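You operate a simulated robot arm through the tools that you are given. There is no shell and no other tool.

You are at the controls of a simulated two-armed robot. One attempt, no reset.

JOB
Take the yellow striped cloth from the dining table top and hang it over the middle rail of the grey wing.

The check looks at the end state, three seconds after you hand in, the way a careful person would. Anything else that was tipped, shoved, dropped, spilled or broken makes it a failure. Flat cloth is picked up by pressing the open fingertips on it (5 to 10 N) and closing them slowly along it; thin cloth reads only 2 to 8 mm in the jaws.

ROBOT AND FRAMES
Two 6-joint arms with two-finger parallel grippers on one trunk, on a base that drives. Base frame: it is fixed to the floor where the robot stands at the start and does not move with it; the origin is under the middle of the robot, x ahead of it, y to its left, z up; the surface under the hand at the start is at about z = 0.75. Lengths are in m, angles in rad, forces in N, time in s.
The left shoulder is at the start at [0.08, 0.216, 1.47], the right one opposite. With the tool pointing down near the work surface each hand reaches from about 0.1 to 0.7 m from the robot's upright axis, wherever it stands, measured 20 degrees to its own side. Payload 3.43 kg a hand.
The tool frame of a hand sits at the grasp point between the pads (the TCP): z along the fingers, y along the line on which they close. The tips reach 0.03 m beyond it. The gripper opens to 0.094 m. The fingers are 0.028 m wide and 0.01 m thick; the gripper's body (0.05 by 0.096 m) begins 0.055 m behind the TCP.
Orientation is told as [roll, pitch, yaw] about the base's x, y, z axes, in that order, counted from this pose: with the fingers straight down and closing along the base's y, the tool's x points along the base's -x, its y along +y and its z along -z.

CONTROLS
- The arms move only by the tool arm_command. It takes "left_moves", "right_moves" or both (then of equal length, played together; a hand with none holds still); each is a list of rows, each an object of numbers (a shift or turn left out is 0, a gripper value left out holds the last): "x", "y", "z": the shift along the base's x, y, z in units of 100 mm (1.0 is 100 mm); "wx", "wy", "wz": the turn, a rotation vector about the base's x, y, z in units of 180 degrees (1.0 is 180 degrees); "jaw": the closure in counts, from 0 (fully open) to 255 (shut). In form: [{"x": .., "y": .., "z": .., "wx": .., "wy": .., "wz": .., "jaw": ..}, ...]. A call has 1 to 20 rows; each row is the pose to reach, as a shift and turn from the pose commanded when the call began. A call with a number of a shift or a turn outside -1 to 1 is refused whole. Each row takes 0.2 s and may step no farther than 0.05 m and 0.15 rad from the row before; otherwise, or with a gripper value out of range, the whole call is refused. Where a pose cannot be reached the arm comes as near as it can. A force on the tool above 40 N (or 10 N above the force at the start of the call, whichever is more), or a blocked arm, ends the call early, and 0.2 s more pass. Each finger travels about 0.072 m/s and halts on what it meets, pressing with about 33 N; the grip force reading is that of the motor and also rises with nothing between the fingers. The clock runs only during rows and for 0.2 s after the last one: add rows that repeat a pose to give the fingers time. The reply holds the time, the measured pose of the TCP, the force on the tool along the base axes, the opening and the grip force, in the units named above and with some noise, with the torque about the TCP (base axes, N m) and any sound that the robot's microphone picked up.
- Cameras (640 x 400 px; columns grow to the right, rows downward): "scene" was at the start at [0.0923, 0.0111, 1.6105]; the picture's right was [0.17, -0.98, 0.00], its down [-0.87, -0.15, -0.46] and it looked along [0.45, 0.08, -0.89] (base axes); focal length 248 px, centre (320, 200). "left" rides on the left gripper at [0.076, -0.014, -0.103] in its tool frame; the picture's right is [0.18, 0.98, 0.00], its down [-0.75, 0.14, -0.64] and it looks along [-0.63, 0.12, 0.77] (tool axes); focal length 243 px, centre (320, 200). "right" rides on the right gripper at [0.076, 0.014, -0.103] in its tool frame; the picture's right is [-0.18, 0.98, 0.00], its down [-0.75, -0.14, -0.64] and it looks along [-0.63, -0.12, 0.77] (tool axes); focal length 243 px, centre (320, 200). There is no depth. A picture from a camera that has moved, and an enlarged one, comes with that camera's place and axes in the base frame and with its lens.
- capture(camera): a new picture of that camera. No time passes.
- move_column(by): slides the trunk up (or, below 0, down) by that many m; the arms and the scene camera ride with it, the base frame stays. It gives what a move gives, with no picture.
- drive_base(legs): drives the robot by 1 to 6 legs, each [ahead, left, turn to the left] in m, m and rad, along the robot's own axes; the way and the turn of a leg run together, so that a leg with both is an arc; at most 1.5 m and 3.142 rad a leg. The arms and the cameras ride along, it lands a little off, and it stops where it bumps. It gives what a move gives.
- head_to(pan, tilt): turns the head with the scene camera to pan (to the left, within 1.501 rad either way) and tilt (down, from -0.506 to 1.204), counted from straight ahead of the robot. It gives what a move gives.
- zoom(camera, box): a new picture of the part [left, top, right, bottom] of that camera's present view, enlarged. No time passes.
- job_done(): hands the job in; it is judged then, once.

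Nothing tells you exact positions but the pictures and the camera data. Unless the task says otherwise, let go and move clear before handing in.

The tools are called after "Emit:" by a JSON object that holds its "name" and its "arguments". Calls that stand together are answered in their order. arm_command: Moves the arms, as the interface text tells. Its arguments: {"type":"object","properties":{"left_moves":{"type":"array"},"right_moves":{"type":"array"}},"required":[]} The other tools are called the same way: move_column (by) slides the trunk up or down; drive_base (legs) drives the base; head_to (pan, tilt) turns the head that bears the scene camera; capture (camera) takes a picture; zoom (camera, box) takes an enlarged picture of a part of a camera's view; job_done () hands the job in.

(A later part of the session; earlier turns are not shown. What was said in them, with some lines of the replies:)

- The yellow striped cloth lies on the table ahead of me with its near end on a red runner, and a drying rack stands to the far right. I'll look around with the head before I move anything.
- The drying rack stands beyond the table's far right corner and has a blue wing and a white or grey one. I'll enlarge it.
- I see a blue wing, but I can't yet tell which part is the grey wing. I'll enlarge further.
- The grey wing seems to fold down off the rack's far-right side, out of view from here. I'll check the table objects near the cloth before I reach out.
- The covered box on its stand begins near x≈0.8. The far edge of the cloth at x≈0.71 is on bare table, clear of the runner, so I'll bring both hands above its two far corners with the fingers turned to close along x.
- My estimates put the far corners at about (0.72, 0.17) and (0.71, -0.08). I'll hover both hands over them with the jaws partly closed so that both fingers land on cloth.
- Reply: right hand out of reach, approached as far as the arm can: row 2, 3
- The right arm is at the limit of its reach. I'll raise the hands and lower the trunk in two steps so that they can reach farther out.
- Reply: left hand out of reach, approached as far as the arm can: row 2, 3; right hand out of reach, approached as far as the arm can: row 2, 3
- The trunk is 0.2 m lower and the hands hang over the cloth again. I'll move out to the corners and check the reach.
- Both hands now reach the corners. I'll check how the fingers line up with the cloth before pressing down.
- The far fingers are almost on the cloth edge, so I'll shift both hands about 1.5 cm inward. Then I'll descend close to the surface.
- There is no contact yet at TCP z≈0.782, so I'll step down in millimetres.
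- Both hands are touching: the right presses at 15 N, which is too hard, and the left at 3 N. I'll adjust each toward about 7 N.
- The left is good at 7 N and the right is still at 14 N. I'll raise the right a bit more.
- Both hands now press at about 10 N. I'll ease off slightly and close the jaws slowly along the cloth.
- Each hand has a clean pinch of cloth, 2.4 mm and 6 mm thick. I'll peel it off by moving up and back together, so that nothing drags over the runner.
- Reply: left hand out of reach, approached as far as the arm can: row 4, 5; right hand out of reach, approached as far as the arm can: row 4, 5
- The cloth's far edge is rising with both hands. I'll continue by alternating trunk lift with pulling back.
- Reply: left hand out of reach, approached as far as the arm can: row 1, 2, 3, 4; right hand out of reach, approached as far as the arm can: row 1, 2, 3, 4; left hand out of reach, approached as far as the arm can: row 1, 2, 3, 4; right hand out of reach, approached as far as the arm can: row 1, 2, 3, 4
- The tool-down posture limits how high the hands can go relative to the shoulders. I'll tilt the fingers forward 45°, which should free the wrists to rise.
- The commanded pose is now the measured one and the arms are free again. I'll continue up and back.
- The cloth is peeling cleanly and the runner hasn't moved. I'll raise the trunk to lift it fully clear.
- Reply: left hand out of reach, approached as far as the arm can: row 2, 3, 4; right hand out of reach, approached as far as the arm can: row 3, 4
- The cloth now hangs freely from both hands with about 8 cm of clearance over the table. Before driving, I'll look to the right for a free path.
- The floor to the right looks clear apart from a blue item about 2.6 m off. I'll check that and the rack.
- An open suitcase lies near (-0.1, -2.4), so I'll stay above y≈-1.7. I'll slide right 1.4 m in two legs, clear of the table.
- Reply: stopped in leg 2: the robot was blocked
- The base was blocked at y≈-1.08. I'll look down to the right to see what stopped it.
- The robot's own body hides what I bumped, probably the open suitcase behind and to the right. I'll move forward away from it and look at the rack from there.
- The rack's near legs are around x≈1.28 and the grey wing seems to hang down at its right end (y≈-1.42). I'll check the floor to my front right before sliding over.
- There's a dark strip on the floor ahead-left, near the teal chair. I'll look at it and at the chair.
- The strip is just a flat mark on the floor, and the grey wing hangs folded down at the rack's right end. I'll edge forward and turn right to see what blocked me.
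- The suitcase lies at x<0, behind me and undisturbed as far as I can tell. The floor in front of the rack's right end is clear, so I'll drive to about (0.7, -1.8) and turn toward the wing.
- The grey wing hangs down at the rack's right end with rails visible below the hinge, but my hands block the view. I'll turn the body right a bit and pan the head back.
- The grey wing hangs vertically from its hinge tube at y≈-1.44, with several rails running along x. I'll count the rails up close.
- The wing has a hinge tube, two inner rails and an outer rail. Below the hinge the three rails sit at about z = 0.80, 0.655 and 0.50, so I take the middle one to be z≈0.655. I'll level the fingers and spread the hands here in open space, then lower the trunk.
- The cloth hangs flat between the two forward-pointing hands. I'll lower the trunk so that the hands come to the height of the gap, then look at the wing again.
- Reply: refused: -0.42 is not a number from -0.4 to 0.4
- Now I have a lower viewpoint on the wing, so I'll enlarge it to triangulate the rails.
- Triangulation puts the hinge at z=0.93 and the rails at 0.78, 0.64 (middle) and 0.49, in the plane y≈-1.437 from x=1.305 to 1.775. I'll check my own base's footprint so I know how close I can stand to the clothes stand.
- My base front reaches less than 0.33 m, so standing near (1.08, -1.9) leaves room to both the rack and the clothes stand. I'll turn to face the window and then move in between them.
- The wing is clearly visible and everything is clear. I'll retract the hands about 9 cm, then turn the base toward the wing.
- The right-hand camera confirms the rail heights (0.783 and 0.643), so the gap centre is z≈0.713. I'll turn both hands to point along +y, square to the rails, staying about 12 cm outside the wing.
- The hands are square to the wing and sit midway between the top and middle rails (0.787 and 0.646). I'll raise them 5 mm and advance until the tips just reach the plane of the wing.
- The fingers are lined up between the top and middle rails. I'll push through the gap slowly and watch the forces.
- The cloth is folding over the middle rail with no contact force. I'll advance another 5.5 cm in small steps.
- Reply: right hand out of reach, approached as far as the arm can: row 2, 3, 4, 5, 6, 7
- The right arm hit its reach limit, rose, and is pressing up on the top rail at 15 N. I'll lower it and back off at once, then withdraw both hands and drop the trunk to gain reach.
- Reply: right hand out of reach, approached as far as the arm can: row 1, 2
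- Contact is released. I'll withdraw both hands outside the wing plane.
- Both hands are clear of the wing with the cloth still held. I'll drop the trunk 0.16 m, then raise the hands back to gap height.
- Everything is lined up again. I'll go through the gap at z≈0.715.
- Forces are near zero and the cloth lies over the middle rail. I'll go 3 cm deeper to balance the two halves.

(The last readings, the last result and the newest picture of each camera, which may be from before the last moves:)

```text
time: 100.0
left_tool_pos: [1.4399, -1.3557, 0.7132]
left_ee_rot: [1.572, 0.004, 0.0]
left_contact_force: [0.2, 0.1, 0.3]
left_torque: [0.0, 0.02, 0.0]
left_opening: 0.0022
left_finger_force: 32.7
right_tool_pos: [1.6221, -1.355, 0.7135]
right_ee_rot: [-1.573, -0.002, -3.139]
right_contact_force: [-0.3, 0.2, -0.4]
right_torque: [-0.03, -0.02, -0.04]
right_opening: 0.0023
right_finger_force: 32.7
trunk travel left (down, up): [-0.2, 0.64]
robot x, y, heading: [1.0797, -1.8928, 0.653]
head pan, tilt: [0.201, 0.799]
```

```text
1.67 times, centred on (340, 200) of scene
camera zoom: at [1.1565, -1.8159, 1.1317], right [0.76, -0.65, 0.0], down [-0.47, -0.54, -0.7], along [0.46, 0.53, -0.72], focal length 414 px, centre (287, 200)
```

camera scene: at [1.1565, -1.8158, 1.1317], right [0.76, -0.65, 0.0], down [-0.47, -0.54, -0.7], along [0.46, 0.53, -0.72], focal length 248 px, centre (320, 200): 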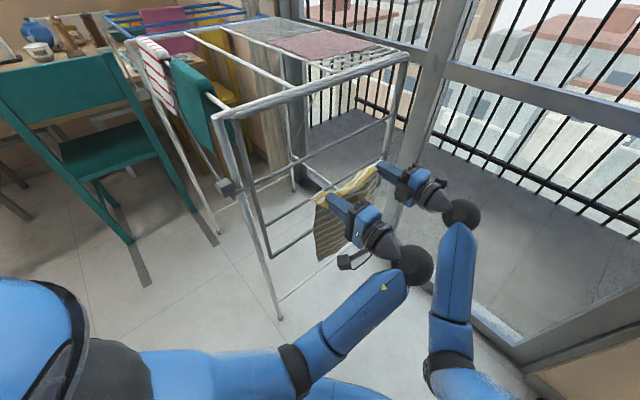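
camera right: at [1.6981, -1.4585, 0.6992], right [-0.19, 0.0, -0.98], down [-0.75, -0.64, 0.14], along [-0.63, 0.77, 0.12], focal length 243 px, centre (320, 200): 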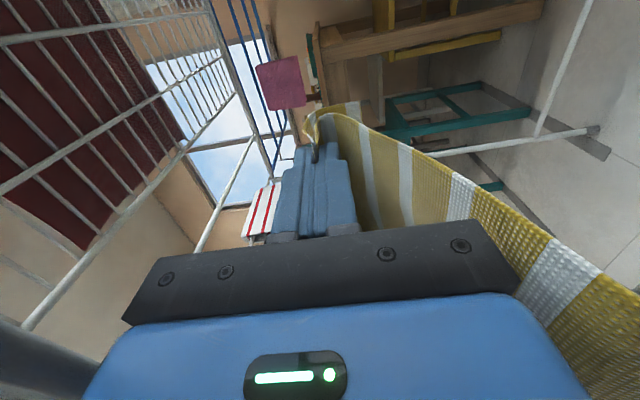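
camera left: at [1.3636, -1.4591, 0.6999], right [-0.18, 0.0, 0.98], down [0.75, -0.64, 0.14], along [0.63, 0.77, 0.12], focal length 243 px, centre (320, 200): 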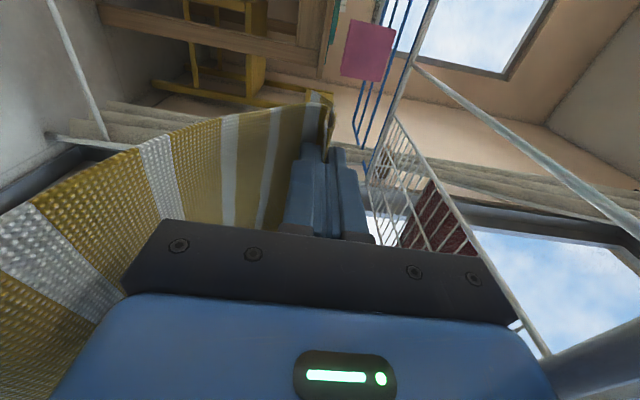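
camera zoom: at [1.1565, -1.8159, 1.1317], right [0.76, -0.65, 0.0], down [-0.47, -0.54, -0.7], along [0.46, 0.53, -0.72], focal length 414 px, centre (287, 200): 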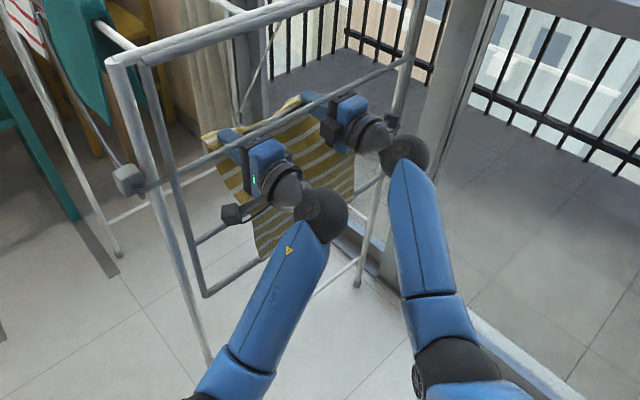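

About 13–15 cm now hangs outside and the rest is inside, over the middle rail. I'll open the jaws partway, so that the lower finger doesn't press on the rail, and see how the cloth settles.

Emit:
{"name": "arm_command", "arguments": {"left_moves": [{"jaw": 225}, {"jaw": 195}, {"jaw": 170}, {"jaw": 150}, {"jaw": 150}, {"jaw": 150}], "right_moves": [{"jaw": 225}, {"jaw": 195}, {"jaw": 170}, {"jaw": 150}, {"jaw": 150}, {"jaw": 150}]}}

Emit:
{"name": "capture", "arguments": {"camera": "right"}}

Emit:
{"name": "capture", "arguments": {"camera": "left"}}

Emit:
{"name": "zoom", "arguments": {"camera": "scene", "box": [200, 80, 480, 320]}}

```text
time: 101.4
left_tool_pos: [1.4402, -1.3546, 0.7144]
left_ee_rot: [1.573, 0.003, 0.001]
left_contact_force: [-0.1, 0.0, 0.8]
left_torque: [0.02, 0.01, 0.01]
left_opening: 0.0388
left_finger_force: 0.0
right_tool_pos: [1.6228, -1.3549, 0.7135]
right_ee_rot: [-1.573, -0.004, -3.141]
right_contact_force: [-0.1, 0.2, -0.2]
right_torque: [0.0, -0.07, 0.05]
right_opening: 0.0389
right_finger_force: 0.2
trunk travel left (down, up): [-0.2, 0.64]
robot x, y, heading: [1.0781, -1.8949, 0.655]
head pan, tilt: [0.201, 0.799]
```

```text
taken
camera right: at [1.6981, -1.4585, 0.699], right [-0.19, 0.0, -0.98], down [-0.75, -0.64, 0.14], along [-0.63, 0.77, 0.12], focal length 243 px, centre (320, 200)
```

right: 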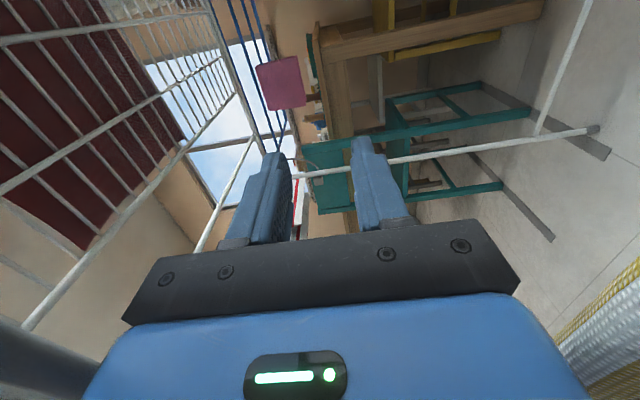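

```text
taken
camera left: at [1.3635, -1.4591, 0.6998], right [-0.18, 0.0, 0.98], down [0.75, -0.64, 0.14], along [0.63, 0.77, 0.12], focal length 243 px, centre (320, 200)
```

left: 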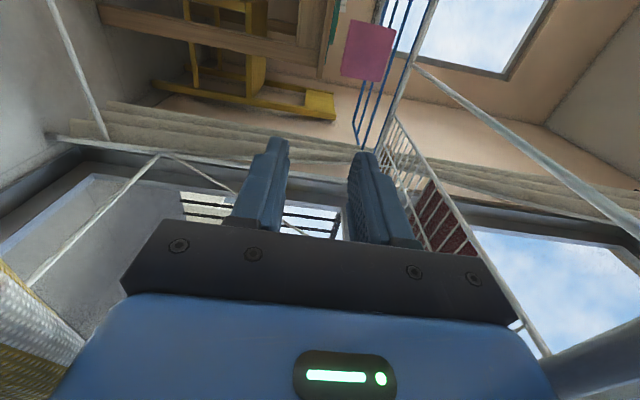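

```text
1.67 times, centred on (340, 200) of scene
camera zoom: at [1.1565, -1.8157, 1.1317], right [0.76, -0.65, 0.0], down [-0.47, -0.54, -0.7], along [0.46, 0.53, -0.72], focal length 414 px, centre (287, 200)
```

zoom: 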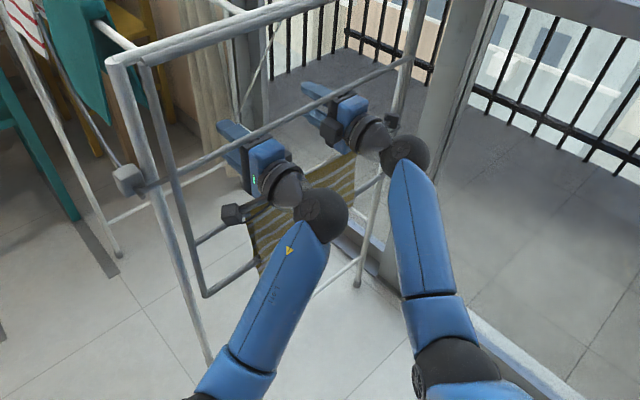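

The cloth slipped off the fingers and hangs over the middle rail on its own. I'll withdraw both hands straight back out of the gap.

Emit:
{"name": "arm_command", "arguments": {"left_moves": [{"y": -0.15}, {"y": -0.3}, {"y": -0.45}, {"y": -0.6}, {"y": -0.8}, {"y": -1.0}], "right_moves": [{"y": -0.15}, {"y": -0.3}, {"y": -0.45}, {"y": -0.6}, {"y": -0.8}, {"y": -1.0}]}}

Emit:
{"name": "arm_command", "arguments": {"left_moves": [{"y": -0.25}, {"y": -0.5}, {"y": -0.75}, {"y": -1.0}], "right_moves": [{"y": -0.25}, {"y": -0.5}, {"y": -0.75}, {"y": -1.0}]}}

Emit:
{"name": "capture", "arguments": {"camera": "right"}}

Emit:
{"name": "capture", "arguments": {"camera": "left"}}

Emit:
{"name": "capture", "arguments": {"camera": "scene"}}

```text
time: 102.8
left_tool_pos: [1.44, -1.4552, 0.7154]
left_ee_rot: [1.573, 0.004, 0.003]
left_contact_force: [1.4, 0.1, -0.3]
left_torque: [0.03, 0.01, 0.0]
left_opening: 0.0385
left_finger_force: 0.1
right_tool_pos: [1.6214, -1.4552, 0.7145]
right_ee_rot: [-1.573, -0.004, -3.138]
right_contact_force: [0.3, -0.2, -1.1]
right_torque: [0.01, 0.01, 0.0]
right_opening: 0.0385
right_finger_force: 0.1
trunk travel left (down, up): [-0.2, 0.64]
robot x, y, heading: [1.0812, -1.8953, 0.659]
head pan, tilt: [0.201, 0.799]
```

```text
time: 103.8
left_tool_pos: [1.4402, -1.555, 0.7147]
left_ee_rot: [1.572, 0.001, 0.001]
left_contact_force: [0.2, -0.4, -0.3]
left_torque: [-0.03, 0.02, -0.04]
left_opening: 0.0388
left_finger_force: 0.0
right_tool_pos: [1.6219, -1.5567, 0.7141]
right_ee_rot: [-1.572, -0.003, -3.14]
right_contact_force: [-0.1, -0.2, -0.2]
right_torque: [0.0, -0.02, -0.01]
right_opening: 0.0385
right_finger_force: 0.1
trunk travel left (down, up): [-0.2, 0.64]
robot x, y, heading: [1.0784, -1.8925, 0.657]
head pan, tilt: [0.201, 0.799]
```

```text
taken
camera right: at [1.6974, -1.6593, 0.699], right [-0.19, 0.0, -0.98], down [-0.75, -0.64, 0.14], along [-0.63, 0.77, 0.12], focal length 243 px, centre (320, 200)
```

right: 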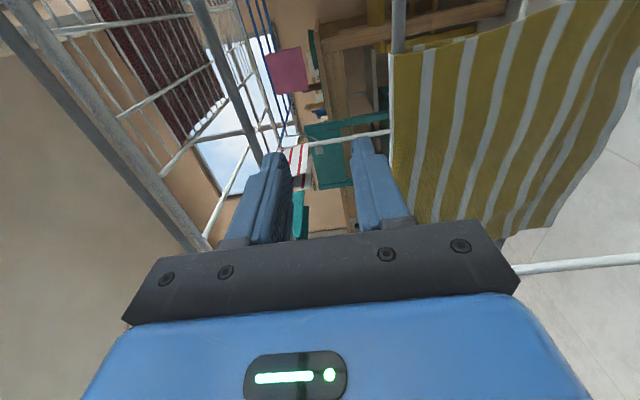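

```text
taken
camera left: at [1.3635, -1.6602, 0.7007], right [-0.18, 0.0, 0.98], down [0.75, -0.64, 0.14], along [0.63, 0.77, 0.12], focal length 243 px, centre (320, 200)
```

left: 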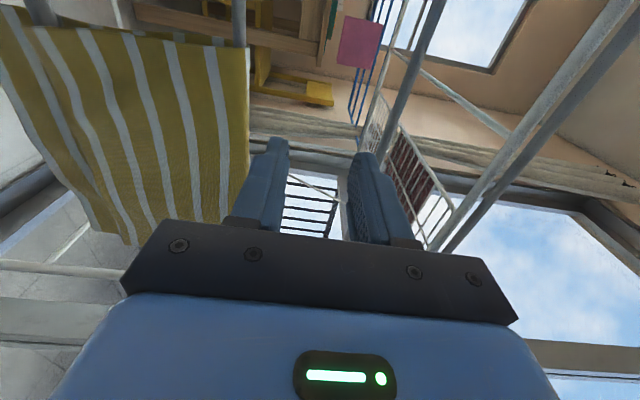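

```text
taken
camera scene: at [1.1565, -1.8164, 1.1318], right [0.76, -0.65, 0.0], down [-0.47, -0.54, -0.7], along [0.46, 0.53, -0.72], focal length 248 px, centre (320, 200)
```

scene: 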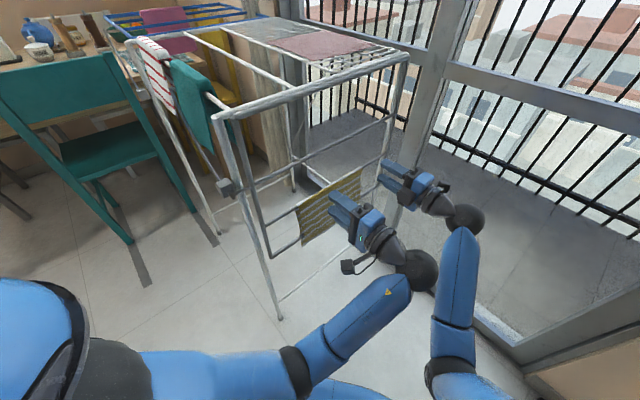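

The cloth hangs over the middle rail by itself. I'll pull the hands farther back, then back the base away and inspect.

Emit:
{"name": "arm_command", "arguments": {"left_moves": [{"y": -0.25}, {"y": -0.5}, {"y": -0.75}], "right_moves": [{"y": -0.25}, {"y": -0.5}, {"y": -0.75}]}}

Emit:
{"name": "drive_base", "arguments": {"legs": [[-0.36, 0.18, 0]]}}

Emit:
{"name": "head_to", "arguments": {"pan": 0.0, "tilt": 0.5}}

Emit:
{"name": "capture", "arguments": {"camera": "scene"}}

Emit:
{"name": "zoom", "arguments": {"camera": "scene", "box": [220, 100, 420, 300]}}

```text
time: 104.6
left_tool_pos: [1.44, -1.6307, 0.7144]
left_ee_rot: [1.574, 0.005, 0.001]
left_contact_force: [0.5, 0.3, -0.6]
left_torque: [-0.02, 0.0, -0.01]
left_opening: 0.0386
left_finger_force: 0.1
right_tool_pos: [1.623, -1.6305, 0.712]
right_ee_rot: [-1.574, -0.003, -3.14]
right_contact_force: [-0.7, 0.0, -0.4]
right_torque: [0.01, 0.04, 0.0]
right_opening: 0.0386
right_finger_force: 0.1
trunk travel left (down, up): [-0.2, 0.64]
robot x, y, heading: [1.0777, -1.8975, 0.662]
head pan, tilt: [0.201, 0.799]
```

```text
time: 107.1
left_tool_pos: [1.0471, -1.706, 0.7145]
left_ee_rot: [1.573, 0.002, 0.002]
left_contact_force: [-0.4, -0.1, 0.2]
left_torque: [-0.01, -0.01, -0.01]
left_opening: 0.0387
left_finger_force: 0.1
right_tool_pos: [1.2277, -1.7066, 0.7142]
right_ee_rot: [-1.574, -0.002, -3.139]
right_contact_force: [-0.3, 0.8, 0.4]
right_torque: [-0.01, -0.02, -0.02]
right_opening: 0.0386
right_finger_force: 0.1
trunk travel left (down, up): [-0.2, 0.64]
robot x, y, heading: [0.6906, -1.9735, 0.656]
head pan, tilt: [0.201, 0.799]
```

```text
time: 107.9
left_tool_pos: [1.0461, -1.7067, 0.7129]
left_ee_rot: [1.572, 0.003, 0.002]
left_contact_force: [-0.4, 0.7, -0.7]
left_torque: [-0.03, -0.01, 0.04]
left_opening: 0.0386
left_finger_force: 0.1
right_tool_pos: [1.2295, -1.706, 0.7135]
right_ee_rot: [-1.572, -0.002, -3.14]
right_contact_force: [-0.1, -0.1, 0.8]
right_torque: [0.01, 0.02, 0.02]
right_opening: 0.0389
right_finger_force: 0.1
trunk travel left (down, up): [-0.2, 0.64]
robot x, y, heading: [0.6857, -1.9682, 0.656]
head pan, tilt: [0.0, 0.499]
```

```text
taken
camera scene: at [0.7824, -1.8974, 1.1576], right [0.61, -0.79, 0.0], down [-0.38, -0.29, -0.88], along [0.69, 0.54, -0.48], focal length 248 px, centre (320, 200)
```

scene: 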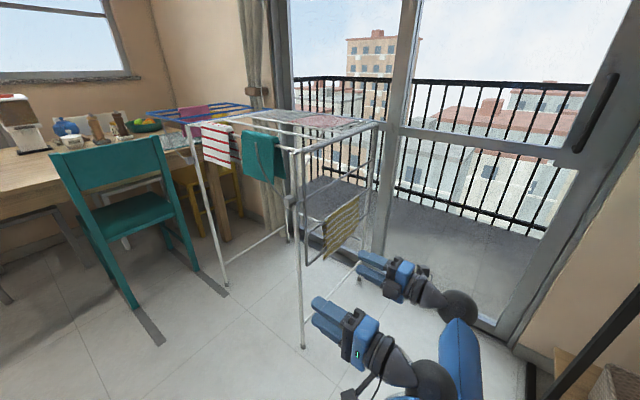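

```text
2.00 times, centred on (320, 200) of scene
camera zoom: at [0.7824, -1.8974, 1.1576], right [0.61, -0.79, 0.0], down [-0.38, -0.29, -0.88], along [0.69, 0.54, -0.48], focal length 496 px, centre (320, 200)
```

zoom: 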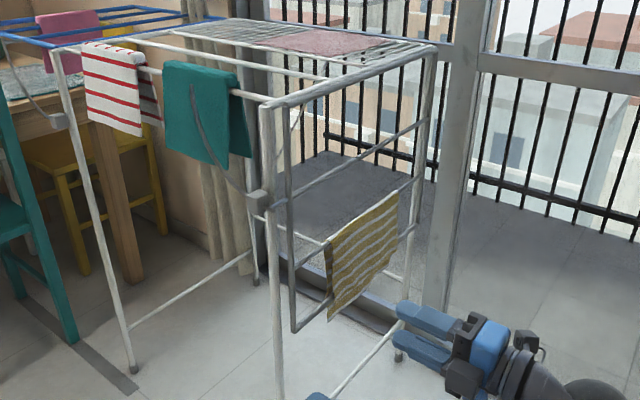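

The cloth hangs neatly over the middle rail. I'll zoom in to check that it is stable and that part of it hangs on each side.

Emit:
{"name": "zoom", "arguments": {"camera": "scene", "box": [290, 170, 390, 290]}}

Emit:
{"name": "drive_base", "arguments": {"legs": [[-0.1, 0.25, 0]]}}

Emit:
{"name": "head_to", "arguments": {"pan": -0.2, "tilt": 0.4}}

Emit:
{"name": "capture", "arguments": {"camera": "scene"}}

Emit:
{"name": "zoom", "arguments": {"camera": "scene", "box": [240, 130, 420, 310]}}

```text
3.33 times, centred on (340, 230) of scene
camera zoom: at [0.7824, -1.8974, 1.1576], right [0.61, -0.79, 0.0], down [-0.38, -0.29, -0.88], along [0.69, 0.54, -0.48], focal length 827 px, centre (253, 100)
```

zoom: 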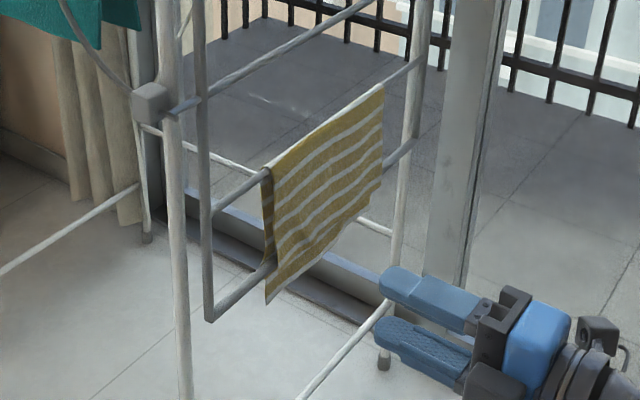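

```text
time: 109.8
left_tool_pos: [0.8169, -1.5706, 0.7141]
left_ee_rot: [1.573, 0.002, 0.001]
left_contact_force: [-0.2, 0.1, -0.5]
left_torque: [0.02, 0.01, 0.01]
left_opening: 0.0387
left_finger_force: 0.1
right_tool_pos: [0.9989, -1.572, 0.713]
right_ee_rot: [-1.573, -0.001, -3.14]
right_contact_force: [-0.7, -0.8, -0.4]
right_torque: [-0.02, -0.02, 0.01]
right_opening: 0.0388
right_finger_force: 0.0
trunk travel left (down, up): [-0.2, 0.64]
robot x, y, heading: [0.4618, -1.8369, 0.655]
head pan, tilt: [0.0, 0.499]
```

```text
time: 110.5
left_tool_pos: [0.8176, -1.5715, 0.7141]
left_ee_rot: [1.571, 0.002, 0.003]
left_contact_force: [0.0, -0.1, -0.7]
left_torque: [-0.02, 0.01, 0.01]
left_opening: 0.0388
left_finger_force: 0.0
right_tool_pos: [0.9998, -1.5723, 0.7123]
right_ee_rot: [-1.571, -0.004, -3.139]
right_contact_force: [-0.8, 0.5, 0.0]
right_torque: [0.02, 0.02, 0.03]
right_opening: 0.0385
right_finger_force: 0.0
trunk travel left (down, up): [-0.2, 0.64]
robot x, y, heading: [0.4565, -1.8349, 0.657]
head pan, tilt: [-0.201, 0.4]
```

```text
taken
camera scene: at [0.5642, -1.7779, 1.1668], right [0.44, -0.9, 0.0], down [-0.35, -0.17, -0.92], along [0.83, 0.41, -0.39], focal length 248 px, centre (320, 200)
```

scene: 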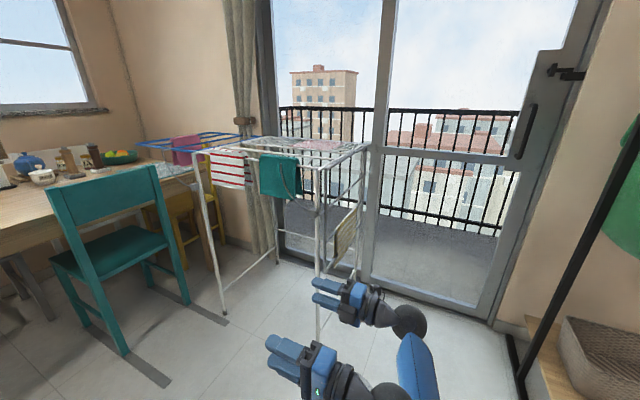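

```text
2.22 times, centred on (330, 220) of scene
camera zoom: at [0.5642, -1.7779, 1.1668], right [0.44, -0.9, 0.0], down [-0.35, -0.17, -0.92], along [0.83, 0.41, -0.39], focal length 552 px, centre (298, 156)
```

zoom: 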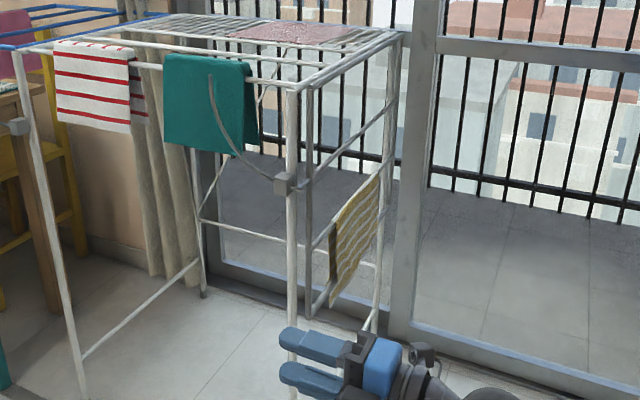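

The cloth hangs over the grey wing's middle rail with part of it on each side. The hands are empty and clear, and the rack and the laundry already on it look undisturbed, so I'm handing in.

Emit:
{"name": "job_done", "arguments": {}}

```text
The job is handed in.
```

The yellow striped cloth is hanging over the middle rail of the grey wing, with part of it on each side. Both hands let go and are well clear of the rack. The job is handed in.

- **Which rail:** the wing was folded down. It has a hinge tube, two inner rails and an outer rail. I counted the three below the hinge and used the centre one, at about z = 0.64.
- **Contact with the rack:** on the first try at putting the cloth through, the right hand ran out of reach. It pressed up against the rail above at about 15 N. I backed off and went in again without contact. The rack and the laundry already on it look undisturbed.
- **Possible bump:** while driving away from the table, the base was blocked once, probably by the open suitcase on the floor. I couldn't see the contact. The parts of the suitcase I could see afterwards were about where they had been, so I can't rule out that it shifted a little.
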